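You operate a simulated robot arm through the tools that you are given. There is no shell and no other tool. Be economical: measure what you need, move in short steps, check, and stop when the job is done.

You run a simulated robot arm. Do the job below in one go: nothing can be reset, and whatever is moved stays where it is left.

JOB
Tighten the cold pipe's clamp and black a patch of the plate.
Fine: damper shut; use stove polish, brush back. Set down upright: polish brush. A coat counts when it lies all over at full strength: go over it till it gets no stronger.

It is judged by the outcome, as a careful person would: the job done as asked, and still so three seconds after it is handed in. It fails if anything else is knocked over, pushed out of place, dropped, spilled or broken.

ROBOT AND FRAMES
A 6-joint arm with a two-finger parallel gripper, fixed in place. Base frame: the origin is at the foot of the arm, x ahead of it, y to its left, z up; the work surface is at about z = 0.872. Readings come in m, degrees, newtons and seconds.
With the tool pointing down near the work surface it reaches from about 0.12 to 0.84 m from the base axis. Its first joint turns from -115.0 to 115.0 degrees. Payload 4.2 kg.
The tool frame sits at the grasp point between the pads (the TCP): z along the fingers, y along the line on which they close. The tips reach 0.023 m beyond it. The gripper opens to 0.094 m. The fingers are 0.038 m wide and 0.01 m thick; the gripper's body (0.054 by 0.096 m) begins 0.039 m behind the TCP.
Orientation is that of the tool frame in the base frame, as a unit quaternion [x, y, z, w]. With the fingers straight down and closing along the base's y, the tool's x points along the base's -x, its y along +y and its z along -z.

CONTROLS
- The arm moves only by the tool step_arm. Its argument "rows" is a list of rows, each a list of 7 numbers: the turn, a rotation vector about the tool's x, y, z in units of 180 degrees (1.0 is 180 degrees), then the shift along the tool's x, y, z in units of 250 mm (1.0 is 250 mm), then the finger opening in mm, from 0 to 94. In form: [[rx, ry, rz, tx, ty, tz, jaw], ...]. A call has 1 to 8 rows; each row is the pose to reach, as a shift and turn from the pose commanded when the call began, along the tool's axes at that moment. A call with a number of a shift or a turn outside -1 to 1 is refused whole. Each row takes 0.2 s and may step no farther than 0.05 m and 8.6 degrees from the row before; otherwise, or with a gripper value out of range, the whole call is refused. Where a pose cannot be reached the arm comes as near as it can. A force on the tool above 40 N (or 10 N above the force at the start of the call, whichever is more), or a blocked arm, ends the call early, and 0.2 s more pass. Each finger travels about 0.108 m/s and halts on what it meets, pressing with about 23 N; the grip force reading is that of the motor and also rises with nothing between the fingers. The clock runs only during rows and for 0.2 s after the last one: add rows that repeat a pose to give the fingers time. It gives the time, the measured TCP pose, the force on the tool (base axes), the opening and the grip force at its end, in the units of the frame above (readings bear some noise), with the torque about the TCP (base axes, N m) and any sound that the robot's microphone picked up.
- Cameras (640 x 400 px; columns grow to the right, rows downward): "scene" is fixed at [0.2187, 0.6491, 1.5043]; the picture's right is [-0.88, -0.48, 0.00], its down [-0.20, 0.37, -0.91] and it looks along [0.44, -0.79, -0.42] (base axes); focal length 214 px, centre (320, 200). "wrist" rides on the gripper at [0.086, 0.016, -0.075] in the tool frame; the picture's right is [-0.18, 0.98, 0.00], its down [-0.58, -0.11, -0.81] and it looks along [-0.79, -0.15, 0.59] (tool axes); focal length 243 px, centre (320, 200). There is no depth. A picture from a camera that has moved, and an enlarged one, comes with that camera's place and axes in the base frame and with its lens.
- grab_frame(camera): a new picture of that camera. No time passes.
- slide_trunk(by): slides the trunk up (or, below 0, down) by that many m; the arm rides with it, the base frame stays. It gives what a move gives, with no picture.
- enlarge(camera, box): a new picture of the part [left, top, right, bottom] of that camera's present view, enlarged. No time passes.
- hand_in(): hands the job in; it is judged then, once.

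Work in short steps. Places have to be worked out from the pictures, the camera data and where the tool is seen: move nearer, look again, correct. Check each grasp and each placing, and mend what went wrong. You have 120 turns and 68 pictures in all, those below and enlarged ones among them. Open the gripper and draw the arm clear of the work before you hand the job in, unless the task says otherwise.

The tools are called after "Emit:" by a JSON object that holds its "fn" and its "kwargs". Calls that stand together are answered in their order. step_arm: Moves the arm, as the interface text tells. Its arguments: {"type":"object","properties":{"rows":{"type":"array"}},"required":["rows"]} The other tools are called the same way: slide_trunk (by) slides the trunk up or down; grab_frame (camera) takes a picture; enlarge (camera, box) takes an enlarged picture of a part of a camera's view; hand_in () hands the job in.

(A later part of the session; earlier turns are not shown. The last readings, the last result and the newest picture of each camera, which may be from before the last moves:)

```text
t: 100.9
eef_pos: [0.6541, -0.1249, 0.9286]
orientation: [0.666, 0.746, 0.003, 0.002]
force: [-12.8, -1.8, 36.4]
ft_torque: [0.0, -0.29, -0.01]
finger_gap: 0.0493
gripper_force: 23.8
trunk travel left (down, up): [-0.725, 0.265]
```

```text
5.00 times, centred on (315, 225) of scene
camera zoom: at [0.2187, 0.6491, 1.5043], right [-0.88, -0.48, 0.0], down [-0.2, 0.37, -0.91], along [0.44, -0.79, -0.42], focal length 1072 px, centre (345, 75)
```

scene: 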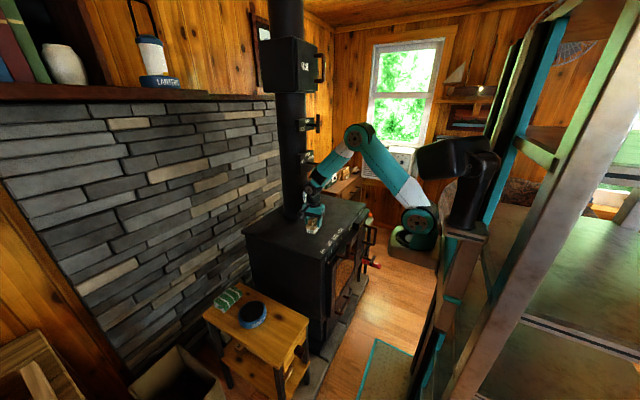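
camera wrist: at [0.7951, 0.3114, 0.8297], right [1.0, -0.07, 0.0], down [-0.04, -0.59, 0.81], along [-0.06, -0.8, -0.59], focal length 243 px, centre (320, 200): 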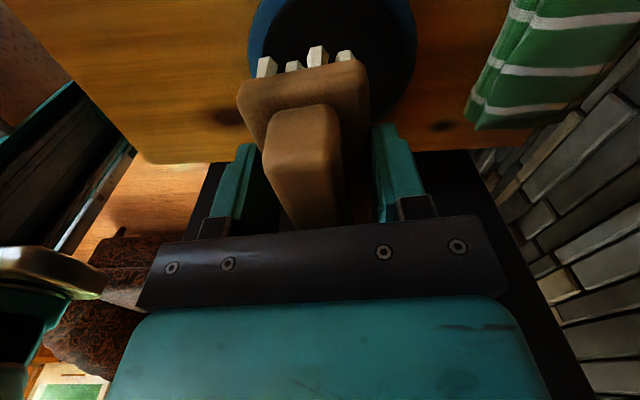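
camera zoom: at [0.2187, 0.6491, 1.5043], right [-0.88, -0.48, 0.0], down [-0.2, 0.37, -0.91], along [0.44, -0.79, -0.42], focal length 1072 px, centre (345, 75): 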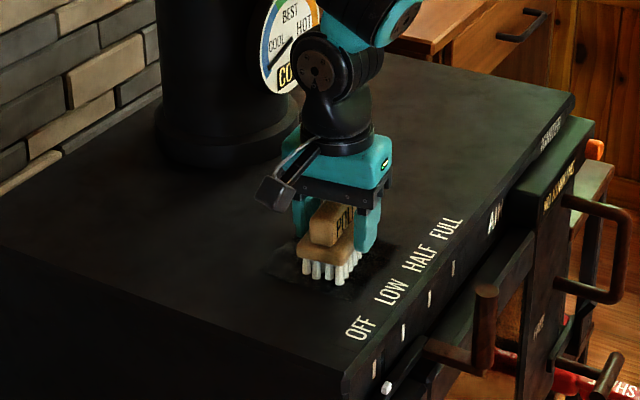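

The patch is forming but spans x≈0.59–0.745 unevenly. I now make full-length passes over the whole length with slight offsets.

Emit:
{"fn": "step_arm", "kwargs": {"rows": [[0, 0, 0, 0, 0.13, -0.003, 20], [0, 0, 0, 0, 0.264, -0.002, 20], [0, 0, 0, 0.02, 0.13, -0.003, 20], [0, 0, 0, 0.02, 0, -0.004, 20], [0, 0, 0, 0.02, -0.136, -0.005, 20], [0, 0, 0, 0, 0, -0.004, 20], [0, 0, 0, -0.02, 0.13, -0.003, 20], [0, 0, 0, -0.02, 0.264, -0.002, 20]]}}

Emit:
{"fn": "step_arm", "kwargs": {"rows": [[0, 0, 0, 0.02, -0.134, -0.001, 20], [0, 0, 0, 0.02, -0.264, -0.002, 20], [0, 0, 0, 0.02, -0.4, -0.003, 20], [0, 0, 0, 0.01, -0.264, -0.002, 20], [0, 0, 0, 0.0, -0.134, -0.001, 20], [0, 0, 0, 0.03, 0, 0, 20], [0, 0, 0, 0.04, -0.134, -0.001, 20], [0, 0, 0, 0.04, -0.264, -0.002, 20]]}}

```text
t: 102.7
eef_pos: [0.7225, -0.1213, 0.9273]
orientation: [0.667, 0.745, 0.002, 0.002]
force: [-6.0, -1.8, 22.6]
ft_torque: [-0.06, -0.3, 0.02]
finger_gap: 0.0494
gripper_force: 23.0
trunk travel left (down, up): [-0.725, 0.265]
```

```text
t: 103.6
eef_pos: [0.6323, -0.1307, 0.9279]
orientation: [0.667, 0.745, 0.002, 0.0]
force: [-3.3, 1.1, 23.5]
ft_torque: [-0.22, -0.41, 0.03]
finger_gap: 0.0495
gripper_force: 23.2
trunk travel left (down, up): [-0.725, 0.265]
stopped in row 4: the force on the tool passed its limit at 49 N (the readings are from after the stop); the commanded pose is now the measured one
```

Continue the full-length passes with slightly less pressure.

Emit:
{"fn": "step_arm", "kwargs": {"rows": [[0, 0, 0, 0, -0.048, -0.006, 20], [0, 0, 0, 0, 0.1, -0.005, 20], [0, 0, 0, 0, 0.23, -0.004, 20], [0, 0, 0, 0, 0.35, -0.004, 20], [0, 0, 0, 0.015, 0.23, -0.004, 20], [0, 0, 0, 0.015, 0.1, -0.005, 20], [0, 0, 0, 0.015, -0.048, -0.006, 20], [0, 0, 0, 0.015, 0.1, -0.005, 20]]}}

Emit:
{"fn": "step_arm", "kwargs": {"rows": [[0, 0, 0, 0, 0.13, 0, 20], [0, 0, 0, 0, 0.25, 0, 20], [0, 0, 0, 0.01, 0.13, 0, 20], [0, 0, 0, 0.01, 0, 0, 20], [0, 0, 0, 0.01, -0.148, 0, 20], [0, 0, 0, -0.01, 0, 0, 20], [0, 0, 0, -0.01, 0.13, 0, 20], [0, 0, 0, -0.01, 0.25, 0, 20]]}}

Emit:
{"fn": "step_arm", "kwargs": {"rows": [[0, 0, 0, 0, 0, -0.06, 20], [0, 0, 0, 0, 0.0, -0.22, 20], [0, 0, 0, -0.18, 0.0, -0.3, 20], [0, 0, 0, -0.36, 0.0, -0.32, 20], [0, 0, 0, -0.54, 0.0, -0.32, 20]]}}

Emit:
{"fn": "enlarge", "kwargs": {"camera": "scene", "box": [265, 185, 365, 265]}}

```text
t: 105.4
eef_pos: [0.6541, -0.1224, 0.9284]
orientation: [0.666, 0.746, -0.002, -0.001]
force: [-5.7, -0.7, 17.0]
ft_torque: [-0.16, -0.15, 0.03]
finger_gap: 0.0496
gripper_force: 23.0
trunk travel left (down, up): [-0.725, 0.265]
```

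```text
t: 106.8
eef_pos: [0.6492, -0.128, 0.9273]
orientation: [0.667, 0.745, 0.0, 0.0]
force: [2.5, 0.3, 15.5]
ft_torque: [0.11, -0.51, -0.03]
finger_gap: 0.0493
gripper_force: 22.4
trunk travel left (down, up): [-0.725, 0.265]
stopped in row 7: the force on the tool passed its limit at 40 N (the readings are from after the stop); the commanded pose is now the measured one
```

```text
t: 108.0
eef_pos: [0.6685, -0.2633, 1.0084]
orientation: [0.666, 0.746, -0.003, -0.002]
force: [0.8, 1.0, 0.0]
ft_torque: [-0.03, -0.01, -0.01]
finger_gap: 0.0494
gripper_force: 23.3
trunk travel left (down, up): [-0.725, 0.265]
```

```text
5.00 times, centred on (315, 225) of scene
camera zoom: at [0.2187, 0.6491, 1.5043], right [-0.88, -0.48, 0.0], down [-0.2, 0.37, -0.91], along [0.44, -0.79, -0.42], focal length 1072 px, centre (345, 75)
```

zoom: 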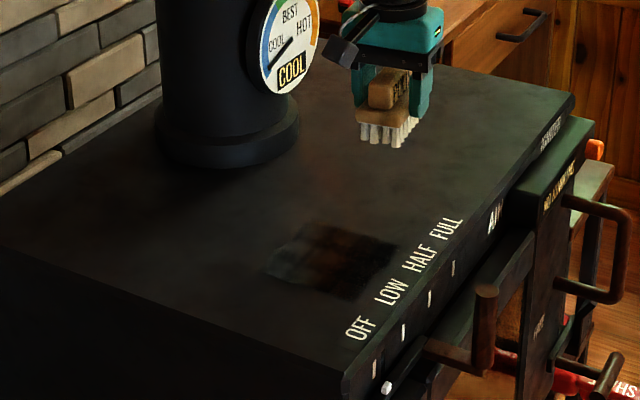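

The patch is there but uneven (weaker towards larger x). I'll reload the brush at the tin and go over it again.

Emit:
{"fn": "step_arm", "kwargs": {"rows": [[0, 0, 0, 0.16, 0.06, 0, 20], [0, 0, 0, 0.32, 0.12, 0, 20], [0, 0, 0, 0.48, 0.18, 0, 20], [0, 0, 0, 0.64, 0.24, 0, 20], [0, 0, 0, 0.8, 0.3, 0, 20], [0, 0, 0, 0.962, 0.361, 0.02, 20]]}}

Emit:
{"fn": "step_arm", "kwargs": {"rows": [[0, 0, 0, 0.16, 0.06, 0.01, 20], [0, 0, 0, 0.32, 0.12, 0.02, 20], [0, 0, 0, 0.48, 0.18, 0.03, 20], [0, 0, 0, 0.64, 0.24, 0.05, 20], [0, 0, 0, 0.8, 0.3, 0.07, 20], [0, 0, 0, 0.962, 0.361, 0.084, 20]]}}

```text
t: 109.4
eef_pos: [0.728, -0.0166, 1.0026]
orientation: [0.666, 0.746, -0.003, -0.003]
force: [-0.2, -0.5, -1.1]
ft_torque: [0.04, -0.01, -0.01]
finger_gap: 0.0492
gripper_force: 23.2
trunk travel left (down, up): [-0.725, 0.265]
```

```text
t: 110.8
eef_pos: [0.7913, 0.2367, 0.9823]
orientation: [0.667, 0.745, -0.003, -0.003]
force: [-0.3, 0.5, 0.2]
ft_torque: [0.02, 0.0, 0.01]
finger_gap: 0.0495
gripper_force: 22.8
trunk travel left (down, up): [-0.725, 0.265]
```

Exactly above the tin; I slide the trunk down and dip.

Emit:
{"fn": "slide_trunk", "kwargs": {"by": -0.268}}

Emit:
{"fn": "step_arm", "kwargs": {"rows": [[0, 0, 0, 0, 0.0, 0.02, 20], [0, 0, 0, 0, 0.0, 0.04, 20], [0, 0, 0, 0, 0.0, 0.054, 20], [0, 0, 0, 0, 0.016, 0.054, 20], [0, 0, 0, 0, -0.016, 0.054, 20], [0, 0, 0, 0, 0.0, 0.056, 20]]}}

```text
t: 113.5
eef_pos: [0.7914, 0.2377, 0.7155]
orientation: [0.667, 0.745, -0.003, -0.002]
force: [-0.2, 0.3, -1.8]
ft_torque: [0.01, -0.03, -0.02]
finger_gap: 0.0496
gripper_force: 22.8
trunk travel left (down, up): [-0.457, 0.533]
```

```text
t: 114.9
eef_pos: [0.7901, 0.2388, 0.7005]
orientation: [0.667, 0.745, -0.002, -0.002]
force: [-0.2, -0.5, -1.1]
ft_torque: [0.01, 0.0, -0.02]
finger_gap: 0.0492
gripper_force: 23.0
trunk travel left (down, up): [-0.457, 0.533]
```

Not yet in contact; I press a couple of mm lower, rub, then lift with the trunk.

Emit:
{"fn": "step_arm", "kwargs": {"rows": [[0, 0, 0, 0, 0.0, 0.008, 20], [0, 0, 0, 0, 0.0, 0.016, 20], [0, 0, 0, 0, 0.016, 0.016, 20], [0, 0, 0, 0, -0.01, 0.016, 20]]}}

Emit:
{"fn": "slide_trunk", "kwargs": {"by": 0.268}}

```text
t: 115.9
eef_pos: [0.7899, 0.2371, 0.6992]
orientation: [0.667, 0.745, 0.001, -0.001]
force: [7.1, 0.4, 19.7]
ft_torque: [-0.35, -0.79, 0.14]
finger_gap: 0.0497
gripper_force: 22.6
trunk travel left (down, up): [-0.457, 0.533]
```

```text
t: 118.6
eef_pos: [0.7898, 0.2376, 0.9651]
orientation: [0.666, 0.746, -0.003, -0.003]
force: [0.5, 0.3, -1.1]
ft_torque: [0.03, 0.02, 0.01]
finger_gap: 0.0496
gripper_force: 23.3
trunk travel left (down, up): [-0.725, 0.265]
```

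Loaded. Back to the plate, aiming at the weak end (x≈0.71).

Emit:
{"fn": "step_arm", "kwargs": {"rows": [[0, 0, 0, -0.05, -0.03, -0.06, 20], [0, 0, 0, -0.2, -0.07, -0.1, 20], [0, 0, 0, -0.36, -0.125, -0.1, 20], [0, 0, 0, -0.52, -0.18, -0.1, 20], [0, 0, 0, -0.688, -0.239, -0.1, 20]]}}

Emit:
{"fn": "step_arm", "kwargs": {"rows": [[0, 0, 0, -0.16, -0.055, 0, 20], [0, 0, 0, -0.32, -0.11, 0, 20], [0, 0, 0, -0.48, -0.165, 0, 20], [0, 0, 0, -0.64, -0.22, 0, 20], [0, 0, 0, -0.688, -0.239, 0.1, 20], [0, 0, 0, -0.688, -0.239, 0.18, 20], [0, 0, 0, -0.688, -0.239, 0.22, 20]]}}

```text
t: 119.8
eef_pos: [0.7487, 0.0639, 0.985]
orientation: [0.666, 0.746, -0.002, -0.002]
force: [-0.3, 0.7, -1.7]
ft_torque: [-0.03, 0.0, -0.02]
finger_gap: 0.0496
gripper_force: 22.8
trunk travel left (down, up): [-0.725, 0.265]
```

```text
t: 121.4
eef_pos: [0.7092, -0.1158, 0.9349]
orientation: [0.667, 0.745, -0.002, -0.002]
force: [0.5, -0.7, -1.7]
ft_torque: [0.01, 0.02, 0.02]
finger_gap: 0.0495
gripper_force: 23.1
trunk travel left (down, up): [-0.725, 0.265]
```

Just above the plate; I make contact and run full-length passes again.

Emit:
{"fn": "step_arm", "kwargs": {"rows": [[0, 0, 0, 0, 0, 0.015, 20], [0, 0, 0, 0, 0, 0.027, 20], [0, 0, 0, 0, 0.05, 0.027, 20], [0, 0, 0, 0, -0.08, 0.027, 20], [0, 0, 0, 0, 0.05, 0.027, 20], [0, 0, 0, -0.01, -0.08, 0.027, 20], [0, 0, 0, -0.01, -0.23, 0.028, 20], [0, 0, 0, -0.01, -0.38, 0.029, 20]]}}

Emit:
{"fn": "step_arm", "kwargs": {"rows": [[0, 0, 0, 0.02, 0.15, -0.001, 20], [0, 0, 0, 0.02, 0.3, -0.002, 20], [0, 0, 0, 0.02, 0.43, -0.002, 20], [0, 0, 0, 0, 0.3, -0.002, 20], [0, 0, 0, 0, 0.15, -0.001, 20], [0, 0, 0, 0, 0, 0, 20], [0, 0, 0, 0.01, 0.15, -0.001, 20], [0, 0, 0, 0.01, 0.3, -0.002, 20]]}}

```text
t: 123.2
eef_pos: [0.6117, -0.1315, 0.9289]
orientation: [0.667, 0.745, -0.003, -0.002]
force: [-0.9, 0.4, 3.1]
ft_torque: [0.09, -0.07, -0.04]
finger_gap: 0.0497
gripper_force: 23.1
trunk travel left (down, up): [-0.725, 0.265]
```

```text
t: 125.0
eef_pos: [0.688, -0.1207, 0.9297]
orientation: [0.666, 0.746, -0.002, -0.003]
force: [0.1, 0.4, -1.0]
ft_torque: [0.0, -0.02, 0.04]
finger_gap: 0.0493
gripper_force: 22.9
trunk travel left (down, up): [-0.725, 0.265]
```

Contact was light; I press about 2 mm lower and repeat the passes.

Emit:
{"fn": "step_arm", "kwargs": {"rows": [[0, 0, 0, 0, 0.0, 0.009, 20], [0, 0, 0, 0, 0.13, 0.009, 20], [0, 0, 0, -0.01, 0.0, 0.009, 20], [0, 0, 0, -0.01, -0.15, 0.009, 20], [0, 0, 0, -0.01, -0.29, 0.009, 20], [0, 0, 0, 0.01, -0.15, 0.009, 20], [0, 0, 0, 0.01, 0.0, 0.009, 20], [0, 0, 0, 0.01, 0.13, 0.009, 20]]}}

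Emit:
{"fn": "step_arm", "kwargs": {"rows": [[0, 0, 0, -0.01, -0.13, 0, 20], [0, 0, 0, -0.01, -0.28, 0, 20], [0, 0, 0, -0.01, -0.42, 0, 20], [0, 0, 0, -0.025, -0.28, 0, 20], [0, 0, 0, -0.025, -0.13, 0, 20], [0, 0, 0, -0.025, 0, 0, 20], [0, 0, 0, -0.005, -0.13, 0, 20], [0, 0, 0, -0.005, -0.28, 0, 20]]}}

Emit:
{"fn": "step_arm", "kwargs": {"rows": [[0, 0, 0, 0, -0.14, 0, 20], [0, 0, 0, 0, 0.0, 0, 20], [0, 0, 0, 0, 0.15, 0, 20], [0, 0, 0, 0, 0.28, 0, 20], [0, 0, 0, 0.01, 0.15, 0, 20], [0, 0, 0, 0.01, 0.0, 0, 20], [0, 0, 0, 0.01, -0.14, 0, 20], [0, 0, 0, 0.01, 0, 0, 20]]}}

```text
t: 126.8
eef_pos: [0.7173, -0.1149, 0.9282]
orientation: [0.666, 0.746, -0.001, -0.001]
force: [-11.2, -2.6, 33.4]
ft_torque: [-0.11, -0.27, -0.02]
finger_gap: 0.0497
gripper_force: 23.0
trunk travel left (down, up): [-0.725, 0.265]
```

```text
t: 127.7
eef_pos: [0.6248, -0.1289, 0.9289]
orientation: [0.666, 0.746, -0.003, -0.004]
force: [-3.4, 2.4, 27.3]
ft_torque: [-0.3, -0.45, -0.05]
finger_gap: 0.0495
gripper_force: 22.5
trunk travel left (down, up): [-0.725, 0.265]
stopped in row 4: the force on the tool passed its limit at 66 N (the readings are from after the stop); the commanded pose is now the measured one
```

```text
t: 128.3
eef_pos: [0.6156, -0.1305, 0.9277]
orientation: [0.667, 0.745, -0.004, -0.004]
force: [2.7, 1.4, 17.7]
ft_torque: [0.04, -0.47, 0.05]
finger_gap: 0.0494
gripper_force: 22.6
trunk travel left (down, up): [-0.725, 0.265]
stopped in row 2: the force on the tool passed its limit at 42 N (the readings are from after the stop); the commanded pose is now the measured one
```

I ease 1 mm and continue the passes from this end.

Emit:
{"fn": "step_arm", "kwargs": {"rows": [[0, 0, 0, 0, 0.0, -0.004, 20], [0, 0, 0, 0, 0.14, -0.003, 20], [0, 0, 0, 0, 0.28, -0.002, 20], [0, 0, 0, 0, 0.43, -0.002, 20], [0, 0, 0, 0.015, 0.29, -0.002, 20], [0, 0, 0, 0.015, 0.15, -0.003, 20], [0, 0, 0, 0.015, 0.0, -0.005, 20], [0, 0, 0, 0.015, 0.14, -0.004, 20]]}}

Emit:
{"fn": "step_arm", "kwargs": {"rows": [[0, 0, 0, 0, 0.14, 0.001, 20], [0, 0, 0, 0, 0.29, 0.001, 20], [0, 0, 0, -0.01, 0.14, 0, 20], [0, 0, 0, -0.01, 0.0, 0, 20], [0, 0, 0, -0.01, -0.14, -0.001, 20], [0, 0, 0, 0.005, 0.0, 0, 20], [0, 0, 0, 0.005, 0.14, 0.001, 20], [0, 0, 0, 0.005, 0.29, 0.001, 20]]}}

Emit:
{"fn": "step_arm", "kwargs": {"rows": [[0, 0, 0, 0, 0.0, -0.1, 20], [0, 0, 0, 0, 0.0, -0.22, 20], [0, 0, 0, -0.18, 0.0, -0.3, 20], [0, 0, 0, -0.36, -0.1, -0.3, 20], [0, 0, 0, -0.5, -0.2, -0.3, 20]]}}

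Emit:
{"fn": "enlarge", "kwargs": {"camera": "scene", "box": [285, 210, 355, 265]}}

```text
t: 130.1
eef_pos: [0.6458, -0.1219, 0.9295]
orientation: [0.667, 0.745, -0.006, -0.008]
force: [-10.2, -1.6, 24.6]
ft_torque: [-0.3, -0.13, -0.12]
finger_gap: 0.0496
gripper_force: 23.3
trunk travel left (down, up): [-0.725, 0.265]
```

```text
t: 131.9
eef_pos: [0.7191, -0.1128, 0.9287]
orientation: [0.667, 0.745, -0.005, -0.005]
force: [-4.7, -0.8, 19.6]
ft_torque: [-0.02, -0.26, 0.06]
finger_gap: 0.0498
gripper_force: 23.0
trunk travel left (down, up): [-0.725, 0.265]
```

```text
refused: row 4 steps farther than a row can; nothing moved
```

```text
7.27 times, centred on (320, 238) of scene
camera zoom: at [0.2187, 0.6491, 1.5043], right [-0.88, -0.48, 0.0], down [-0.2, 0.37, -0.91], along [0.44, -0.79, -0.42], focal length 1560 px, centre (320, -73)
```

zoom: 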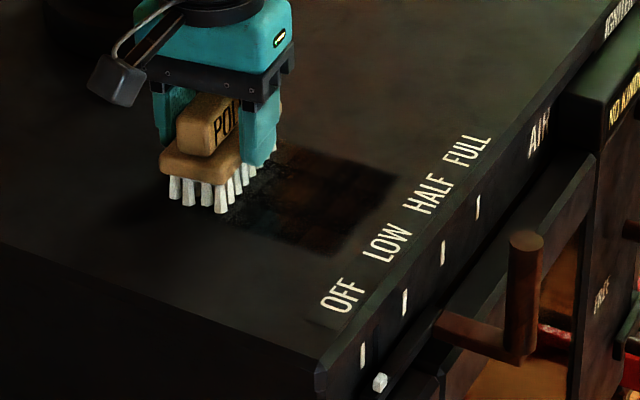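

Coat is darker but still mottled. I re-level the brush (it had tilted 0.8°) and make more passes.

Emit:
{"fn": "step_arm", "kwargs": {"rows": [[-0.0045, 0, 0, 0, 0.0, -0.004, 20], [-0.0045, 0, 0, 0, -0.14, -0.002, 20], [-0.0045, 0, 0, 0, -0.28, -0.002, 20], [-0.0045, 0, 0, 0, -0.42, -0.002, 20], [-0.0045, 0, 0, -0.015, -0.28, -0.002, 20], [-0.0045, 0, 0, -0.015, -0.14, -0.002, 20], [-0.0045, 0, 0, -0.015, 0, -0.002, 20], [-0.0045, 0, 0, -0.005, -0.14, -0.002, 20]]}}

Emit:
{"fn": "step_arm", "kwargs": {"rows": [[0, 0, 0, 0, -0.14, 0, 20], [0, 0, 0, 0, -0.28, 0, 20], [0, 0, 0, 0.01, -0.14, 0, 20], [0, 0, 0, 0.01, 0, 0, 20], [0, 0, 0, 0.01, 0.14, 0, 20], [0, 0, 0, 0, 0, 0, 20], [0, 0, 0, 0, -0.14, 0, 20], [0, 0, 0, 0, -0.28, 0, 20]]}}

```text
t: 133.7
eef_pos: [0.6877, -0.1156, 0.928]
orientation: [0.666, 0.746, 0.003, 0.003]
force: [12.3, -0.7, 30.4]
ft_torque: [0.19, -0.59, -0.02]
finger_gap: 0.0494
gripper_force: 22.9
trunk travel left (down, up): [-0.725, 0.265]
```

```text
t: 134.4
eef_pos: [0.6245, -0.1209, 0.9288]
orientation: [0.667, 0.745, -0.003, -0.003]
force: [-5.1, 1.0, 24.7]
ft_torque: [0.12, -0.36, 0.04]
finger_gap: 0.0495
gripper_force: 22.9
trunk travel left (down, up): [-0.725, 0.265]
stopped in row 3: the force on the tool passed its limit at 66 N (the readings are from after the stop); the commanded pose is now the measured one
```

I ease slightly, recentre the lane, and continue.

Emit:
{"fn": "step_arm", "kwargs": {"rows": [[0, 0, 0, -0.015, 0.0, -0.005, 20], [0, 0, 0, -0.03, 0.12, -0.005, 20], [0, 0, 0, -0.03, 0.26, -0.004, 20], [0, 0, 0, -0.03, 0.4, -0.004, 20], [0, 0, 0, -0.02, 0.26, -0.004, 20], [0, 0, 0, -0.02, 0.12, -0.005, 20], [0, 0, 0, -0.02, -0.03, -0.005, 20], [0, 0, 0, -0.04, 0.11, -0.005, 20]]}}

Emit:
{"fn": "step_arm", "kwargs": {"rows": [[0, 0, 0, 0, 0.15, 0.0, 20], [0, 0, 0, 0, 0.29, 0.0, 20], [0, 0, 0, 0.02, 0.15, 0.0, 20], [0, 0, 0, 0.02, 0, 0.0, 20], [0, 0, 0, 0.02, -0.14, 0, 20], [0, 0, 0, 0.01, 0, 0, 20], [0, 0, 0, 0.01, 0.15, 0, 20], [0, 0, 0, 0.01, 0.29, 0.0, 20]]}}

Emit:
{"fn": "step_arm", "kwargs": {"rows": [[0, 0, 0, 0, -0.14, 0.0, 20], [0, 0, 0, 0, -0.29, 0.0, 20], [0, 0, 0, 0.0, -0.43, 0.0, 20], [0, 0, 0, -0.01, -0.29, 0.0, 20], [0, 0, 0, -0.01, -0.14, 0, 20], [0, 0, 0, -0.01, 0, 0, 20], [0, 0, 0, 0.01, -0.14, 0, 20], [0, 0, 0, 0.01, -0.29, 0.0, 20]]}}

```text
t: 136.2
eef_pos: [0.6522, -0.1278, 0.9288]
orientation: [0.668, 0.744, -0.005, -0.004]
force: [-7.3, -0.5, 19.9]
ft_torque: [-0.14, -0.12, 0.0]
finger_gap: 0.0496
gripper_force: 22.7
trunk travel left (down, up): [-0.725, 0.265]
```

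```text
t: 138.0
eef_pos: [0.7246, -0.1158, 0.929]
orientation: [0.668, 0.744, -0.004, -0.004]
force: [-6.9, -1.6, 22.1]
ft_torque: [-0.1, -0.2, -0.02]
finger_gap: 0.0495
gripper_force: 23.3
trunk travel left (down, up): [-0.725, 0.265]
```

```text
t: 139.8
eef_pos: [0.6529, -0.1223, 0.9292]
orientation: [0.667, 0.745, -0.004, -0.003]
force: [2.2, 0.6, 11.1]
ft_torque: [0.05, -0.41, 0.02]
finger_gap: 0.0497
gripper_force: 23.2
trunk travel left (down, up): [-0.725, 0.265]
```

Smooth passes now. Two more calls of passes, then lift aside for a look.

Emit:
{"fn": "step_arm", "kwargs": {"rows": [[0, 0, 0, 0, -0.15, 0.001, 20], [0, 0, 0, 0.01, 0, 0.001, 20], [0, 0, 0, 0.01, 0.14, 0.001, 20], [0, 0, 0, 0.01, 0.28, 0.001, 20], [0, 0, 0, -0.02, 0.14, 0.001, 20], [0, 0, 0, -0.02, 0, 0.001, 20], [0, 0, 0, -0.02, -0.15, 0.001, 20], [0, 0, 0, -0.01, 0, 0.001, 20]]}}

Emit:
{"fn": "step_arm", "kwargs": {"rows": [[0, 0, 0, 0, 0.14, 0, 20], [0, 0, 0, 0, 0.28, 0, 20], [0, 0, 0, 0.015, 0.14, 0, 20], [0, 0, 0, 0.015, 0, 0, 20], [0, 0, 0, 0.015, -0.14, 0, 20], [0, 0, 0, 0.0, 0, 0, 20], [0, 0, 0, 0, 0.14, 0, 20], [0, 0, 0, 0, 0.28, 0, 20]]}}

Emit:
{"fn": "step_arm", "kwargs": {"rows": [[0, 0, 0, 0, 0.0, -0.1, 20], [0, 0, 0, 0, 0.0, -0.22, 20], [0, 0, 0, -0.15, 0.0, -0.3, 20], [0, 0, 0, -0.3, -0.08, -0.3, 20], [0, 0, 0, -0.45, -0.16, -0.3, 20], [0, 0, 0, -0.58, -0.22, -0.3, 20]]}}

Emit:
{"fn": "enlarge", "kwargs": {"camera": "scene", "box": [300, 220, 350, 255]}}

```text
t: 141.7
eef_pos: [0.6496, -0.1221, 0.9281]
orientation: [0.667, 0.745, -0.004, -0.003]
force: [-5.2, -0.8, 19.0]
ft_torque: [0.21, -0.2, 0.04]
finger_gap: 0.0495
gripper_force: 22.9
trunk travel left (down, up): [-0.725, 0.265]
stopped in row 8: the force on the tool passed its limit at 42 N (the readings are from after the stop); the commanded pose is now the measured one
```

```text
t: 142.2
eef_pos: [0.6916, -0.118, 0.9278]
orientation: [0.668, 0.744, -0.002, 0.0]
force: [0.3, 1.3, 21.0]
ft_torque: [0.26, -0.4, 0.01]
finger_gap: 0.0498
gripper_force: 23.0
trunk travel left (down, up): [-0.725, 0.265]
stopped in row 2: the force on the tool passed its limit at 45 N (the readings are from after the stop); the commanded pose is now the measured one
```

```text
t: 143.6
eef_pos: [0.6544, -0.2727, 1.0028]
orientation: [0.667, 0.745, -0.004, -0.003]
force: [0.8, 1.0, -1.2]
ft_torque: [-0.02, 0.03, -0.06]
finger_gap: 0.0496
gripper_force: 23.5
trunk travel left (down, up): [-0.725, 0.265]
```

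```text
11.43 times, centred on (325, 238) of scene
camera zoom: at [0.2187, 0.6491, 1.5043], right [-0.88, -0.48, 0.0], down [-0.2, 0.37, -0.91], along [0.44, -0.79, -0.42], focal length 2451 px, centre (263, -229)
```

zoom: 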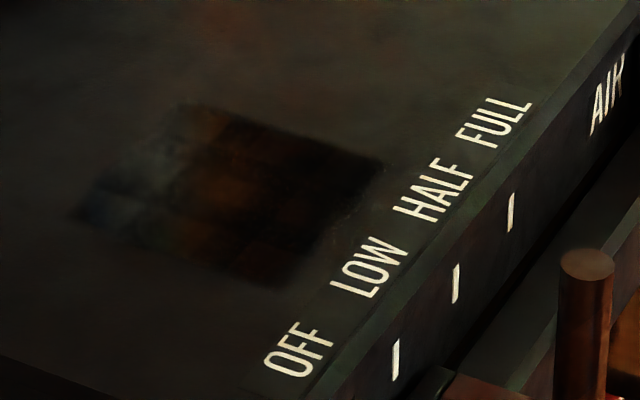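

The coat is now glossy (it mirrors the dial), with the large-x edge perhaps thinner. For safety I reload once more and give that end further passes.

Emit:
{"fn": "step_arm", "kwargs": {"rows": [[-0.0035, 0, 0, 0.16, 0.06, 0, 20], [-0.0035, 0, 0, 0.325, 0.125, 0, 20], [-0.0035, 0, 0, 0.49, 0.19, 0, 20], [-0.0035, 0, 0, 0.655, 0.255, 0, 20], [-0.0035, 0, 0, 0.82, 0.32, 0, 20], [-0.0035, 0, 0, 0.98, 0.387, 0.0, 20]]}}

Emit:
{"fn": "step_arm", "kwargs": {"rows": [[0, 0, 0, 0.16, 0.06, 0.01, 20], [0, 0, 0, 0.325, 0.125, 0.02, 20], [0, 0, 0, 0.49, 0.19, 0.03, 20], [0, 0, 0, 0.655, 0.255, 0.05, 20], [0, 0, 0, 0.82, 0.32, 0.07, 20], [0, 0, 0, 0.98, 0.387, 0.084, 20]]}}

```text
t: 145.0
eef_pos: [0.7231, -0.0152, 1.0014]
orientation: [0.668, 0.744, 0.001, 0.001]
force: [-1.4, -0.6, -1.0]
ft_torque: [0.01, 0.0, 0.01]
finger_gap: 0.0492
gripper_force: 22.7
trunk travel left (down, up): [-0.725, 0.265]
```

```text
t: 146.4
eef_pos: [0.7929, 0.2389, 0.9812]
orientation: [0.668, 0.744, -0.001, 0.0]
force: [-0.8, -0.3, 1.0]
ft_torque: [0.04, -0.01, -0.01]
finger_gap: 0.0495
gripper_force: 23.0
trunk travel left (down, up): [-0.725, 0.265]
```

Above the tin again; slide down, dip, rub, and lift.

Emit:
{"fn": "slide_trunk", "kwargs": {"by": -0.268}}

Emit:
{"fn": "step_arm", "kwargs": {"rows": [[0, 0, 0, -0.008, 0.0, 0.02, 20], [0, 0, 0, -0.012, 0.0, 0.04, 20], [0, 0, 0, -0.012, 0.0, 0.054, 20], [0, 0, 0, -0.012, 0.0, 0.064, 20], [0, 0, 0, -0.012, 0.014, 0.066, 20], [0, 0, 0, -0.012, -0.01, 0.066, 20], [0, 0, 0, -0.012, 0, 0.066, 20]]}}

Emit:
{"fn": "slide_trunk", "kwargs": {"by": 0.268}}

Emit:
{"fn": "step_arm", "kwargs": {"rows": [[0, 0, 0, -0.05, -0.03, -0.06, 20], [0, 0, 0, -0.2, -0.07, -0.1, 20], [0, 0, 0, -0.36, -0.125, -0.1, 20], [0, 0, 0, -0.52, -0.18, -0.1, 20], [0, 0, 0, -0.688, -0.239, -0.1, 20]]}}

Emit:
{"fn": "step_arm", "kwargs": {"rows": [[0, 0, 0, -0.16, -0.055, 0, 20], [0, 0, 0, -0.32, -0.11, 0, 20], [0, 0, 0, -0.48, -0.165, 0, 20], [0, 0, 0, -0.64, -0.22, 0, 20], [0, 0, 0, -0.688, -0.239, 0.1, 20], [0, 0, 0, -0.688, -0.239, 0.18, 20], [0, 0, 0, -0.688, -0.239, 0.22, 20]]}}

```text
t: 149.1
eef_pos: [0.7945, 0.2397, 0.7137]
orientation: [0.668, 0.744, 0.0, 0.001]
force: [-0.4, -0.6, -1.8]
ft_torque: [0.03, -0.01, 0.02]
finger_gap: 0.0494
gripper_force: 22.8
trunk travel left (down, up): [-0.457, 0.533]
```

```text
t: 150.7
eef_pos: [0.7946, 0.2355, 0.6996]
orientation: [0.667, 0.745, 0.002, 0.001]
force: [-7.6, -1.4, 22.6]
ft_torque: [-0.14, 0.05, -0.1]
finger_gap: 0.0495
gripper_force: 23.1
trunk travel left (down, up): [-0.457, 0.533]
```

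```text
t: 153.5
eef_pos: [0.795, 0.2367, 0.9647]
orientation: [0.668, 0.744, 0.0, 0.001]
force: [-0.1, 0.4, -1.2]
ft_torque: [0.03, 0.0, -0.04]
finger_gap: 0.0493
gripper_force: 23.0
trunk travel left (down, up): [-0.725, 0.265]
```

```text
t: 154.7
eef_pos: [0.7524, 0.0544, 0.9914]
orientation: [0.667, 0.745, 0.0, 0.002]
force: [0.5, 1.1, -1.4]
ft_torque: [0.0, 0.02, 0.05]
finger_gap: 0.0497
gripper_force: 23.2
trunk travel left (down, up): [-0.725, 0.265]
```

```text
t: 156.3
eef_pos: [0.7138, -0.1206, 0.936]
orientation: [0.667, 0.745, 0.0, 0.001]
force: [-0.3, 0.6, -0.7]
ft_torque: [0.01, -0.01, 0.01]
finger_gap: 0.0496
gripper_force: 23.1
trunk travel left (down, up): [-0.725, 0.265]
```

Good contact in the tin. Now passes starting with the large-x end.

Emit:
{"fn": "step_arm", "kwargs": {"rows": [[0, 0, 0, 0.016, 0.03, 0.02, 20], [0, 0, 0, 0.016, 0.03, 0.034, 20], [0, 0, 0, 0.016, -0.08, 0.034, 20], [0, 0, 0, 0.025, 0.03, 0.034, 20], [0, 0, 0, 0.01, -0.09, 0.034, 20], [0, 0, 0, 0.01, -0.23, 0.034, 20], [0, 0, 0, 0.01, -0.37, 0.034, 20], [0, 0, 0, 0.01, -0.39, 0.032, 20]]}}

Emit:
{"fn": "step_arm", "kwargs": {"rows": [[0, 0, 0, 0.01, 0.13, 0, 20], [0, 0, 0, 0.01, 0.27, 0, 20], [0, 0, 0, 0.01, 0.41, 0, 20], [0, 0, 0, 0.02, 0.28, 0, 20], [0, 0, 0, 0.02, 0.41, 0, 20], [0, 0, 0, 0.0, 0.28, 0, 20], [0, 0, 0, 0.0, 0.14, 0, 20], [0, 0, 0, 0.0, 0.0, 0, 20]]}}

```text
t: 158.1
eef_pos: [0.6158, -0.1283, 0.9288]
orientation: [0.669, 0.744, 0.002, 0.004]
force: [11.5, 0.3, 31.5]
ft_torque: [0.18, -0.52, -0.01]
finger_gap: 0.0495
gripper_force: 22.9
trunk travel left (down, up): [-0.725, 0.265]
```

```text
t: 158.3
eef_pos: [0.62, -0.1285, 0.9277]
orientation: [0.669, 0.744, -0.003, -0.001]
force: [-5.2, 1.1, 24.4]
ft_torque: [0.2, -0.31, -0.02]
finger_gap: 0.0496
gripper_force: 23.0
trunk travel left (down, up): [-0.725, 0.265]
stopped in row 1: the force on the tool passed its limit at 47 N (the readings are from after the stop); the commanded pose is now the measured one
```

Slightly lighter pressure and continue the full-length passes.

Emit:
{"fn": "step_arm", "kwargs": {"rows": [[0, 0, 0, 0, 0.0, -0.005, 20], [0, 0, 0, 0, 0.13, -0.005, 20], [0, 0, 0, 0, 0.27, -0.005, 20], [0, 0, 0, 0, 0.41, -0.005, 20], [0, 0, 0, -0.02, 0.27, -0.005, 20], [0, 0, 0, -0.02, 0.41, -0.005, 20], [0, 0, 0, -0.01, 0.27, -0.005, 20], [0, 0, 0, -0.01, 0.13, -0.005, 20]]}}

Emit:
{"fn": "step_arm", "kwargs": {"rows": [[0, 0, 0, 0, -0.14, 0, 20], [0, 0, 0, 0.01, 0, 0, 20], [0, 0, 0, 0.01, 0.14, 0, 20], [0, 0, 0, 0.01, 0.28, 0, 20], [0, 0, 0, 0.02, 0.14, 0, 20], [0, 0, 0, 0.02, 0.28, 0, 20], [0, 0, 0, 0, 0.14, 0, 20], [0, 0, 0, 0, 0, 0, 20]]}}

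Emit:
{"fn": "step_arm", "kwargs": {"rows": [[0, 0, 0, 0, -0.14, 0, 20], [0, 0, 0, -0.01, 0, 0, 20], [0, 0, 0, -0.01, 0.14, 0, 20], [0, 0, 0, -0.01, 0.28, 0, 20], [0, 0, 0, 0.01, 0.14, 0, 20], [0, 0, 0, 0.01, 0.0, 0, 20], [0, 0, 0, 0, 0.14, 0, 20], [0, 0, 0, 0, 0.28, 0, 20]]}}

```text
t: 160.2
eef_pos: [0.6516, -0.1269, 0.9277]
orientation: [0.669, 0.744, -0.005, -0.002]
force: [3.7, 0.8, 15.0]
ft_torque: [0.1, -0.52, 0.01]
finger_gap: 0.0495
gripper_force: 23.1
trunk travel left (down, up): [-0.725, 0.265]
```

```text
t: 161.5
eef_pos: [0.7081, -0.1137, 0.9289]
orientation: [0.668, 0.744, -0.003, 0.0]
force: [2.4, 1.1, 18.4]
ft_torque: [0.22, -0.5, 0.04]
finger_gap: 0.0497
gripper_force: 22.8
trunk travel left (down, up): [-0.725, 0.265]
stopped in row 6: the force on the tool passed its limit at 48 N (the readings are from after the stop); the commanded pose is now the measured one
```

```text
t: 163.0
eef_pos: [0.7181, -0.1131, 0.9278]
orientation: [0.668, 0.744, -0.004, -0.003]
force: [-0.5, 0.3, 19.2]
ft_torque: [-0.06, -0.46, 0.02]
finger_gap: 0.0496
gripper_force: 23.0
trunk travel left (down, up): [-0.725, 0.265]
stopped in row 7: the force on the tool passed its limit at 55 N (the readings are from after the stop); the commanded pose is now the measured one
```

One pass ran out to x≈0.78, lengthening the patch; I now give that extension the same repeated passes.

Emit:
{"fn": "step_arm", "kwargs": {"rows": [[-0.003, 0, 0, 0, 0.0, -0.005, 20], [-0.003, 0, 0, 0, 0.12, -0.005, 20], [-0.003, 0, 0, 0, 0.24, -0.005, 20], [-0.003, 0, 0, 0.01, 0.12, -0.005, 20], [-0.003, 0, 0, 0.01, -0.04, -0.005, 20], [-0.003, 0, 0, -0.01, 0.12, -0.005, 20], [-0.003, 0, 0, -0.01, 0.24, -0.005, 20], [-0.003, 0, 0, -0.01, 0.12, -0.005, 20]]}}

```text
t: 164.8
eef_pos: [0.7483, -0.1104, 0.9278]
orientation: [0.669, 0.743, -0.002, 0.0]
force: [5.2, 0.9, 16.8]
ft_torque: [0.05, -0.66, -0.03]
finger_gap: 0.0497
gripper_force: 23.1
trunk travel left (down, up): [-0.725, 0.265]
```

Emit:
{"fn": "step_arm", "kwargs": {"rows": [[0, 0, 0, 0, 0.12, -0.001, 20], [0, 0, 0, 0.005, 0, -0.001, 20], [0, 0, 0, 0.005, -0.16, -0.001, 20], [0, 0, 0, 0.01, 0, -0.001, 20], [0, 0, 0, 0.01, 0.12, -0.001, 20], [0, 0, 0, -0.01, 0, -0.001, 20], [0, 0, 0, -0.01, -0.16, -0.001, 20], [0, 0, 0, -0.01, 0, -0.001, 20]]}}

```text
t: 165.7
eef_pos: [0.718, -0.1142, 0.9274]
orientation: [0.668, 0.744, -0.004, -0.002]
force: [-2.0, 0.6, 21.4]
ft_torque: [0.11, -0.44, 0.04]
finger_gap: 0.0493
gripper_force: 22.9
trunk travel left (down, up): [-0.725, 0.265]
stopped in row 4: the force on the tool passed its limit at 60 N (the readings are from after the stop); the commanded pose is now the measured one
```

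Reversals toward +X dig in, so I stroke only towards -X and lift for the return.

Emit:
{"fn": "step_arm", "kwargs": {"rows": [[-0.003, 0, 0, 0, 0.1, -0.02, 20], [-0.003, 0, 0, 0, 0.24, -0.02, 20], [-0.003, 0, 0, 0, 0.24, -0.003, 20], [-0.003, 0, 0, 0, 0.1, -0.003, 20], [-0.003, 0, 0, 0, -0.06, -0.003, 20], [-0.003, 0, 0, 0, -0.2, -0.003, 20], [-0.003, 0, 0, 0.01, -0.06, -0.02, 20], [-0.003, 0, 0, 0.01, 0.1, -0.02, 20]]}}

Emit:
{"fn": "step_arm", "kwargs": {"rows": [[0, 0, 0, 0, 0.14, 0, 20], [0, 0, 0, 0, 0.14, 0.017, 20], [0, 0, 0, 0, 0.0, 0.017, 20], [0, 0, 0, 0, -0.15, 0.017, 20], [0, 0, 0, 0, -0.3, 0.017, 20], [0, 0, 0, 0, -0.44, 0.017, 20], [0, 0, 0, -0.02, -0.3, 0.0, 20], [0, 0, 0, -0.02, -0.12, 0, 20]]}}

```text
t: 167.5
eef_pos: [0.7409, -0.1097, 0.9319]
orientation: [0.669, 0.743, -0.003, -0.001]
force: [0.0, 0.6, 0.0]
ft_torque: [0.01, -0.02, -0.01]
finger_gap: 0.0496
gripper_force: 23.1
trunk travel left (down, up): [-0.725, 0.265]
```

```text
t: 169.3
eef_pos: [0.712, -0.1163, 0.9313]
orientation: [0.669, 0.743, -0.004, -0.002]
force: [-0.2, -0.3, -0.5]
ft_torque: [-0.01, 0.02, -0.01]
finger_gap: 0.0494
gripper_force: 22.9
trunk travel left (down, up): [-0.725, 0.265]
```

That works well. More one-way full-length strokes.

Emit:
{"fn": "step_arm", "kwargs": {"rows": [[-0.003, 0, 0, 0, 0.14, 0, 20], [-0.003, 0, 0, 0, 0.26, 0, 20], [-0.003, 0, 0, 0, 0.26, 0.015, 20], [-0.003, 0, 0, 0, 0.12, 0.015, 20], [-0.003, 0, 0, 0, -0.03, 0.015, 20], [-0.003, 0, 0, 0, -0.17, 0.015, 20], [-0.003, 0, 0, 0, -0.3, 0.015, 20], [-0.003, 0, 0, 0, -0.39, 0.015, 20]]}}

Emit:
{"fn": "step_arm", "kwargs": {"rows": [[0, 0, 0, 0, 0.02, -0.017, 20], [0, 0, 0, 0.02, 0.19, -0.017, 20], [0, 0, 0, 0.02, 0.36, -0.017, 20], [0, 0, 0, 0.02, 0.52, -0.017, 20], [0, 0, 0, 0.02, 0.65, -0.017, 20], [0, 0, 0, 0.02, 0.65, -0.001, 20], [0, 0, 0, 0.02, 0.51, -0.001, 20], [0, 0, 0, 0.02, 0.36, -0.001, 20]]}}

Emit:
{"fn": "step_arm", "kwargs": {"rows": [[0, 0, 0, 0, -0.14, 0, 20], [0, 0, 0, 0, -0.27, 0, 20], [0, 0, 0, 0, -0.37, 0, 20], [0, 0, 0, -0.02, -0.2, -0.017, 20], [0, 0, 0, -0.03, -0.03, -0.017, 20], [0, 0, 0, -0.03, 0.13, -0.017, 20], [0, 0, 0, -0.03, 0.28, -0.017, 20], [0, 0, 0, -0.03, 0.28, -0.001, 20]]}}

Emit:
{"fn": "step_arm", "kwargs": {"rows": [[0, 0, 0, 0, -0.14, 0, 20], [0, 0, 0, 0, -0.28, 0, 20], [0, 0, 0, 0, -0.42, 0, 20], [0, 0, 0, 0, -0.55, 0, 20], [0, 0, 0, 0, -0.65, 0, 20], [0, 0, 0, 0, -0.65, -0.15, 20]]}}

```text
t: 171.1
eef_pos: [0.6134, -0.1275, 0.929]
orientation: [0.669, 0.743, 0.002, 0.004]
force: [7.6, 0.9, 22.8]
ft_torque: [-0.15, -0.87, 0.05]
finger_gap: 0.0496
gripper_force: 23.0
trunk travel left (down, up): [-0.725, 0.265]
```

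```text
t: 172.9
eef_pos: [0.7019, -0.1122, 0.9282]
orientation: [0.669, 0.744, 0.002, 0.003]
force: [-1.0, 0.0, -0.7]
ft_torque: [-0.03, 0.01, -0.02]
finger_gap: 0.0495
gripper_force: 23.2
trunk travel left (down, up): [-0.725, 0.265]
```

```text
t: 174.7
eef_pos: [0.7734, -0.1139, 0.9282]
orientation: [0.669, 0.743, 0.002, 0.003]
force: [0.3, 0.1, 1.3]
ft_torque: [-0.07, -0.08, -0.02]
finger_gap: 0.0495
gripper_force: 23.2
trunk travel left (down, up): [-0.725, 0.265]
```

```text
t: 176.1
eef_pos: [0.612, -0.1286, 0.9674]
orientation: [0.669, 0.743, 0.001, 0.002]
force: [0.3, 0.0, -1.0]
ft_torque: [0.04, 0.03, 0.03]
finger_gap: 0.0495
gripper_force: 23.6
trunk travel left (down, up): [-0.725, 0.265]
```

I move the brush aside and look at the patch.

Emit:
{"fn": "step_arm", "kwargs": {"rows": [[0, 0, 0, -0.15, 0, -0.1, 20], [0, 0, 0, -0.3, 0, -0.15, 20], [0, 0, 0, -0.45, 0, -0.15, 20], [0, 0, 0, -0.6, 0, -0.15, 20]]}}

Emit:
{"fn": "enlarge", "kwargs": {"camera": "scene", "box": [295, 217, 350, 255]}}

```text
t: 177.1
eef_pos: [0.6271, -0.2813, 1.0036]
orientation: [0.668, 0.744, 0.001, 0.002]
force: [0.4, 0.3, -1.2]
ft_torque: [-0.01, -0.04, 0.01]
finger_gap: 0.0495
gripper_force: 22.6
trunk travel left (down, up): [-0.725, 0.265]
```

```text
10.53 times, centred on (322, 236) of scene
camera zoom: at [0.2187, 0.6491, 1.5043], right [-0.88, -0.48, 0.0], down [-0.2, 0.37, -0.91], along [0.44, -0.79, -0.42], focal length 2258 px, centre (294, -179)
```

zoom: 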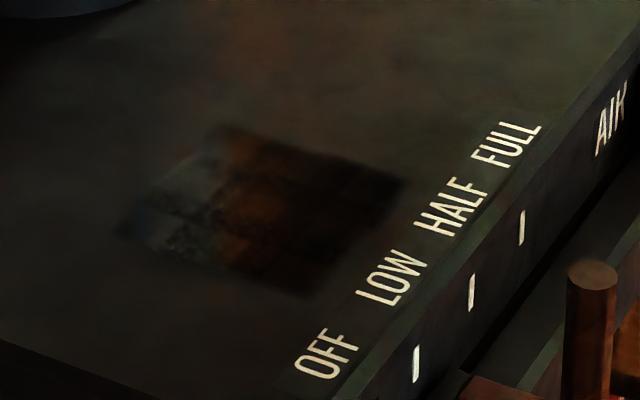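

The grey sheen coincides with the computed mirror image of the dial, so the coat is glossy there; the patch has fixed sharp edges, about x 0.62–0.73, y -0.08…-0.18. I add passes shifted towards its -Y edge to be sure it is covered all over.

Emit:
{"fn": "step_arm", "kwargs": {"rows": [[0, 0, 0, 0.11, 0.135, 0, 20], [0, 0, 0, 0.22, 0.27, 0, 20], [0, 0, 0, 0.33, 0.4, 0.02, 20], [0, 0, 0, 0.44, 0.54, 0.06, 20], [0, 0, 0, 0.498, 0.612, 0.14, 20], [0, 0, 0, 0.498, 0.612, 0.22, 20], [0, 0, 0, 0.498, 0.612, 0.28, 20]]}}

```text
t: 178.7
eef_pos: [0.7651, -0.1407, 0.9325]
orientation: [0.669, 0.744, 0.001, 0.003]
force: [-0.4, 1.0, -0.6]
ft_torque: [0.05, -0.01, -0.02]
finger_gap: 0.0494
gripper_force: 23.5
trunk travel left (down, up): [-0.725, 0.265]
```

Emit:
{"fn": "step_arm", "kwargs": {"rows": [[0, 0, 0, 0, 0, 0.02, 20], [0, 0, 0, 0.016, -0.14, 0.02, 20], [0, 0, 0, 0.032, -0.28, 0.02, 20], [0, 0, 0, 0.048, -0.42, 0.02, 20], [0, 0, 0, 0.064, -0.56, 0.02, 20], [0, 0, 0, 0.074, -0.65, 0.02, 20], [0, 0, 0, 0.06, -0.5, 0.002, 20], [0, 0, 0, 0.044, -0.33, 0.0, 20]]}}

Emit:
{"fn": "step_arm", "kwargs": {"rows": [[0, 0, 0, -0.02, 0.17, 0, 20], [0, 0, 0, -0.04, 0.33, 0, 20], [0, 0, 0, -0.03, 0.33, 0.02, 20], [0, 0, 0, -0.014, 0.19, 0.02, 20], [0, 0, 0, 0.002, 0.05, 0.02, 20], [0, 0, 0, 0.018, -0.09, 0.02, 20], [0, 0, 0, 0.034, -0.23, 0.02, 20], [0, 0, 0, 0.044, -0.32, 0.02, 20]]}}

Emit:
{"fn": "step_arm", "kwargs": {"rows": [[0, 0, 0, -0.02, 0.16, -0.02, 20], [0, 0, 0, -0.04, 0.33, -0.02, 20], [0, 0, 0, -0.06, 0.5, -0.02, 20], [0, 0, 0, -0.076, 0.64, -0.02, 20], [0, 0, 0, -0.076, 0.64, 0.0, 20], [0, 0, 0, -0.06, 0.5, 0.0, 20], [0, 0, 0, -0.044, 0.36, 0.0, 20], [0, 0, 0, -0.028, 0.22, 0.0, 20]]}}

Emit:
{"fn": "step_arm", "kwargs": {"rows": [[0, 0, 0, 0.016, -0.14, 0, 20], [0, 0, 0, 0.025, -0.22, 0, 20], [0, 0, 0, 0.016, -0.14, -0.02, 20], [0, 0, 0, 0.05, 0.03, -0.02, 20], [0, 0, 0, 0.1, 0.2, -0.02, 20], [0, 0, 0, 0.09, 0.38, -0.02, 20], [0, 0, 0, 0.09, 0.38, 0, 20], [0, 0, 0, 0.106, 0.24, 0, 20]]}}

Emit:
{"fn": "step_arm", "kwargs": {"rows": [[0, 0, 0, 0.016, -0.14, 0, 20], [0, 0, 0, 0.032, -0.28, 0, 20], [0, 0, 0, 0.048, -0.42, 0, 20], [0, 0, 0, 0.054, -0.47, 0, 20], [0, 0, 0, 0.054, -0.47, -0.15, 20], [0, 0, 0, 0.054, -0.47, -0.3, 20]]}}

```text
t: 180.5
eef_pos: [0.6855, -0.1356, 0.9328]
orientation: [0.669, 0.743, 0.001, 0.002]
force: [-0.1, 0.2, -0.8]
ft_torque: [0.01, -0.01, 0.0]
finger_gap: 0.0494
gripper_force: 23.4
trunk travel left (down, up): [-0.725, 0.265]
```

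```text
t: 182.3
eef_pos: [0.6063, -0.1339, 0.9282]
orientation: [0.669, 0.743, 0.001, 0.002]
force: [1.6, 0.7, 9.7]
ft_torque: [-0.16, -0.35, 0.04]
finger_gap: 0.0494
gripper_force: 23.7
trunk travel left (down, up): [-0.725, 0.265]
```

```text
t: 184.1
eef_pos: [0.6587, -0.1369, 0.9289]
orientation: [0.669, 0.743, 0.001, 0.003]
force: [-0.5, 0.7, -1.8]
ft_torque: [0.02, 0.03, -0.01]
finger_gap: 0.0495
gripper_force: 23.1
trunk travel left (down, up): [-0.725, 0.265]
```

```text
t: 185.9
eef_pos: [0.7172, -0.1025, 0.9274]
orientation: [0.669, 0.743, 0.002, 0.003]
force: [1.4, 0.6, 6.8]
ft_torque: [-0.03, -0.13, -0.01]
finger_gap: 0.0494
gripper_force: 22.9
trunk travel left (down, up): [-0.725, 0.265]
```

```text
t: 187.3
eef_pos: [0.5967, -0.1052, 1.0028]
orientation: [0.669, 0.743, 0.001, 0.002]
force: [0.3, 0.3, -0.6]
ft_torque: [0.02, 0.01, 0.0]
finger_gap: 0.0496
gripper_force: 22.3
trunk travel left (down, up): [-0.725, 0.265]
```

I look at the patch once more.

Emit:
{"fn": "enlarge", "kwargs": {"camera": "scene", "box": [295, 217, 350, 255]}}

```text
10.53 times, centred on (322, 236) of scene
camera zoom: at [0.2187, 0.6491, 1.5043], right [-0.88, -0.48, 0.0], down [-0.2, 0.37, -0.91], along [0.44, -0.79, -0.42], focal length 2258 px, centre (294, -179)
```

zoom: 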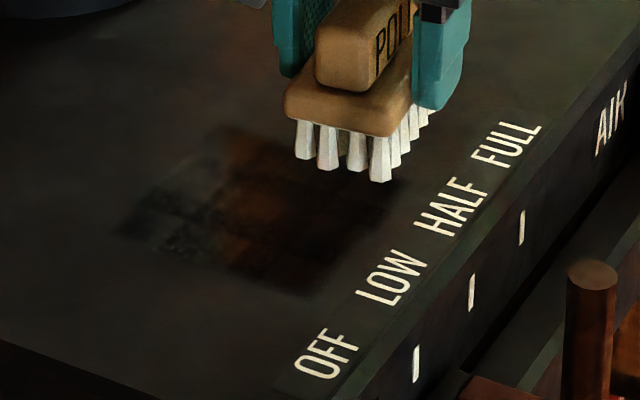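

Mostly uniform; the far end still looks slightly mottled, so I do one more reload and a set of strokes.

Emit:
{"fn": "step_arm", "kwargs": {"rows": [[0, 0, 0, 0.128, 0.093, 0, 20], [0, 0, 0, 0.256, 0.186, 0, 20], [0, 0, 0, 0.384, 0.279, 0, 20], [0, 0, 0, 0.512, 0.372, 0, 20], [0, 0, 0, 0.638, 0.465, 0, 20]]}}

Emit:
{"fn": "step_arm", "kwargs": {"rows": [[0, 0, 0, 0.128, 0.093, 0.01, 20], [0, 0, 0, 0.256, 0.186, 0.02, 20], [0, 0, 0, 0.384, 0.279, 0.04, 20], [0, 0, 0, 0.512, 0.372, 0.06, 20], [0, 0, 0, 0.638, 0.465, 0.08, 20]]}}

```text
t: 188.5
eef_pos: [0.6927, 0.0681, 1.0032]
orientation: [0.669, 0.743, 0.0, 0.002]
force: [-1.2, -0.2, -0.9]
ft_torque: [0.02, -0.03, -0.04]
finger_gap: 0.0495
gripper_force: 23.2
trunk travel left (down, up): [-0.725, 0.265]
```

```text
t: 189.7
eef_pos: [0.7925, 0.2379, 0.9828]
orientation: [0.669, 0.743, 0.0, 0.003]
force: [-1.1, 0.4, 0.0]
ft_torque: [0.01, -0.01, 0.0]
finger_gap: 0.0495
gripper_force: 23.4
trunk travel left (down, up): [-0.725, 0.265]
```

Emit:
{"fn": "slide_trunk", "kwargs": {"by": -0.268}}

Emit:
{"fn": "step_arm", "kwargs": {"rows": [[0, 0, 0, -0.006, 0.004, 0.02, 20], [0, 0, 0, -0.008, 0.006, 0.04, 20], [0, 0, 0, -0.008, 0.006, 0.06, 20], [0, 0, 0, -0.008, 0.006, 0.07, 20], [0, 0, 0, -0.008, 0.018, 0.071, 20], [0, 0, 0, -0.008, -0.006, 0.071, 20], [0, 0, 0, -0.008, 0.006, 0.071, 20]]}}

Emit:
{"fn": "slide_trunk", "kwargs": {"by": 0.268}}

Emit:
{"fn": "step_arm", "kwargs": {"rows": [[0, 0, 0, -0.05, -0.03, -0.06, 20], [0, 0, 0, -0.2, -0.06, -0.1, 20], [0, 0, 0, -0.36, -0.08, -0.1, 20], [0, 0, 0, -0.52, -0.1, -0.1, 20], [0, 0, 0, -0.688, -0.12, -0.1, 20]]}}

Emit:
{"fn": "step_arm", "kwargs": {"rows": [[0, 0, 0, -0.16, -0.02, 0, 20], [0, 0, 0, -0.32, -0.03, 0, 20], [0, 0, 0, -0.48, -0.04, 0, 20], [0, 0, 0, -0.64, -0.05, 0, 20], [0, 0, 0, -0.74, -0.06, 0.1, 20], [0, 0, 0, -0.74, -0.06, 0.18, 20], [0, 0, 0, -0.74, -0.06, 0.22, 20]]}}

```text
t: 192.5
eef_pos: [0.793, 0.2386, 0.7159]
orientation: [0.669, 0.743, 0.001, 0.002]
force: [-0.1, 0.5, 0.0]
ft_torque: [0.05, 0.0, 0.03]
finger_gap: 0.0495
gripper_force: 22.8
trunk travel left (down, up): [-0.457, 0.533]
```

```text
t: 194.1
eef_pos: [0.7938, 0.2371, 0.6995]
orientation: [0.669, 0.743, 0.002, 0.003]
force: [-9.8, -4.6, 25.9]
ft_torque: [0.33, 0.14, 0.16]
finger_gap: 0.0495
gripper_force: 22.9
trunk travel left (down, up): [-0.457, 0.533]
```

```text
t: 196.8
eef_pos: [0.7945, 0.2365, 0.9644]
orientation: [0.669, 0.744, 0.001, 0.002]
force: [-0.6, 0.7, -1.1]
ft_torque: [0.01, 0.01, -0.02]
finger_gap: 0.0496
gripper_force: 22.8
trunk travel left (down, up): [-0.725, 0.265]
```

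```text
t: 198.0
eef_pos: [0.7811, 0.0644, 0.9922]
orientation: [0.668, 0.744, 0.0, 0.002]
force: [0.5, 0.6, -1.3]
ft_torque: [-0.06, 0.0, -0.02]
finger_gap: 0.0494
gripper_force: 22.6
trunk travel left (down, up): [-0.725, 0.265]
```

```text
t: 199.6
eef_pos: [0.787, -0.124, 0.9366]
orientation: [0.669, 0.743, 0.001, 0.003]
force: [0.3, 0.1, -0.5]
ft_torque: [0.02, -0.02, 0.01]
finger_gap: 0.0494
gripper_force: 23.0
trunk travel left (down, up): [-0.725, 0.265]
```

Emit:
{"fn": "step_arm", "kwargs": {"rows": [[0, 0, 0, 0.01, -0.09, 0.02, 20], [0, 0, 0, 0.01, -0.09, 0.038, 20], [0, 0, 0, 0.026, -0.23, 0.038, 20], [0, 0, 0, 0.042, -0.37, 0.038, 20], [0, 0, 0, 0.058, -0.51, 0.038, 20], [0, 0, 0, 0.074, -0.65, 0.038, 20], [0, 0, 0, 0.08, -0.73, 0.038, 20], [0, 0, 0, 0.07, -0.6, 0.018, 20]]}}

Emit:
{"fn": "step_arm", "kwargs": {"rows": [[0, 0, 0, -0.04, 0.17, 0, 20], [0, 0, 0, -0.1, 0.34, 0, 20], [0, 0, 0, -0.13, 0.5, 0, 20], [0, 0, 0, -0.13, 0.5, 0.021, 20], [0, 0, 0, -0.114, 0.36, 0.021, 20], [0, 0, 0, -0.098, 0.22, 0.021, 20], [0, 0, 0, -0.082, 0.08, 0.021, 20], [0, 0, 0, -0.066, -0.08, 0.021, 20]]}}

Emit:
{"fn": "step_arm", "kwargs": {"rows": [[0, 0, 0, 0.005, -0.05, 0, 20], [0, 0, 0, 0.02, 0.1, -0.02, 20], [0, 0, 0, 0.06, 0.27, -0.02, 20], [0, 0, 0, 0.09, 0.44, -0.02, 20], [0, 0, 0, 0.09, 0.58, -0.02, 20], [0, 0, 0, 0.09, 0.58, 0.001, 20], [0, 0, 0, 0.106, 0.44, 0.001, 20], [0, 0, 0, 0.122, 0.3, 0.001, 20]]}}

Emit:
{"fn": "step_arm", "kwargs": {"rows": [[0, 0, 0, 0.016, -0.14, 0, 20], [0, 0, 0, 0.032, -0.28, 0, 20], [0, 0, 0, 0.04, -0.36, 0, 20], [0, 0, 0, 0.0, -0.2, -0.02, 20], [0, 0, 0, -0.04, -0.03, -0.02, 20], [0, 0, 0, -0.06, 0.14, -0.02, 20], [0, 0, 0, -0.08, 0.27, -0.02, 20], [0, 0, 0, -0.08, 0.27, 0.001, 20]]}}

Emit:
{"fn": "step_arm", "kwargs": {"rows": [[0, 0, 0, 0.016, -0.14, 0, 20], [0, 0, 0, 0.032, -0.28, 0, 20], [0, 0, 0, 0.048, -0.42, 0, 20], [0, 0, 0, 0.064, -0.56, 0, 20], [0, 0, 0, 0.072, -0.64, 0, 20], [0, 0, 0, 0.06, -0.5, -0.02, 20], [0, 0, 0, 0.03, -0.33, -0.02, 20], [0, 0, 0, 0.01, -0.16, -0.02, 20]]}}

```text
t: 201.4
eef_pos: [0.6334, -0.1218, 0.9286]
orientation: [0.668, 0.744, -0.001, 0.001]
force: [-1.1, 0.1, -0.7]
ft_torque: [-0.01, 0.02, 0.02]
finger_gap: 0.0495
gripper_force: 23.2
trunk travel left (down, up): [-0.725, 0.265]
```

```text
t: 203.2
eef_pos: [0.6338, -0.1406, 0.9285]
orientation: [0.669, 0.743, 0.005, 0.007]
force: [-4.9, -0.5, 17.7]
ft_torque: [0.16, 0.27, -0.07]
finger_gap: 0.0497
gripper_force: 22.8
trunk travel left (down, up): [-0.725, 0.265]
stopped in row 8: the force on the tool passed its limit at 44 N (the readings are from after the stop); the commanded pose is now the measured one
```

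```text
t: 205.0
eef_pos: [0.7047, -0.1025, 0.9292]
orientation: [0.669, 0.744, 0.004, 0.006]
force: [-0.1, -0.4, -1.4]
ft_torque: [0.03, -0.01, -0.01]
finger_gap: 0.0494
gripper_force: 23.2
trunk travel left (down, up): [-0.725, 0.265]
```

```text
t: 206.8
eef_pos: [0.7739, -0.1148, 0.9278]
orientation: [0.669, 0.744, 0.005, 0.007]
force: [-3.4, 0.6, 11.6]
ft_torque: [0.1, -0.07, 0.01]
finger_gap: 0.0494
gripper_force: 23.8
trunk travel left (down, up): [-0.725, 0.265]
```

```text
t: 208.6
eef_pos: [0.7311, -0.1166, 0.9316]
orientation: [0.669, 0.743, 0.003, 0.006]
force: [-0.3, 0.1, -0.5]
ft_torque: [0.01, 0.0, 0.02]
finger_gap: 0.0495
gripper_force: 23.3
trunk travel left (down, up): [-0.725, 0.265]
```

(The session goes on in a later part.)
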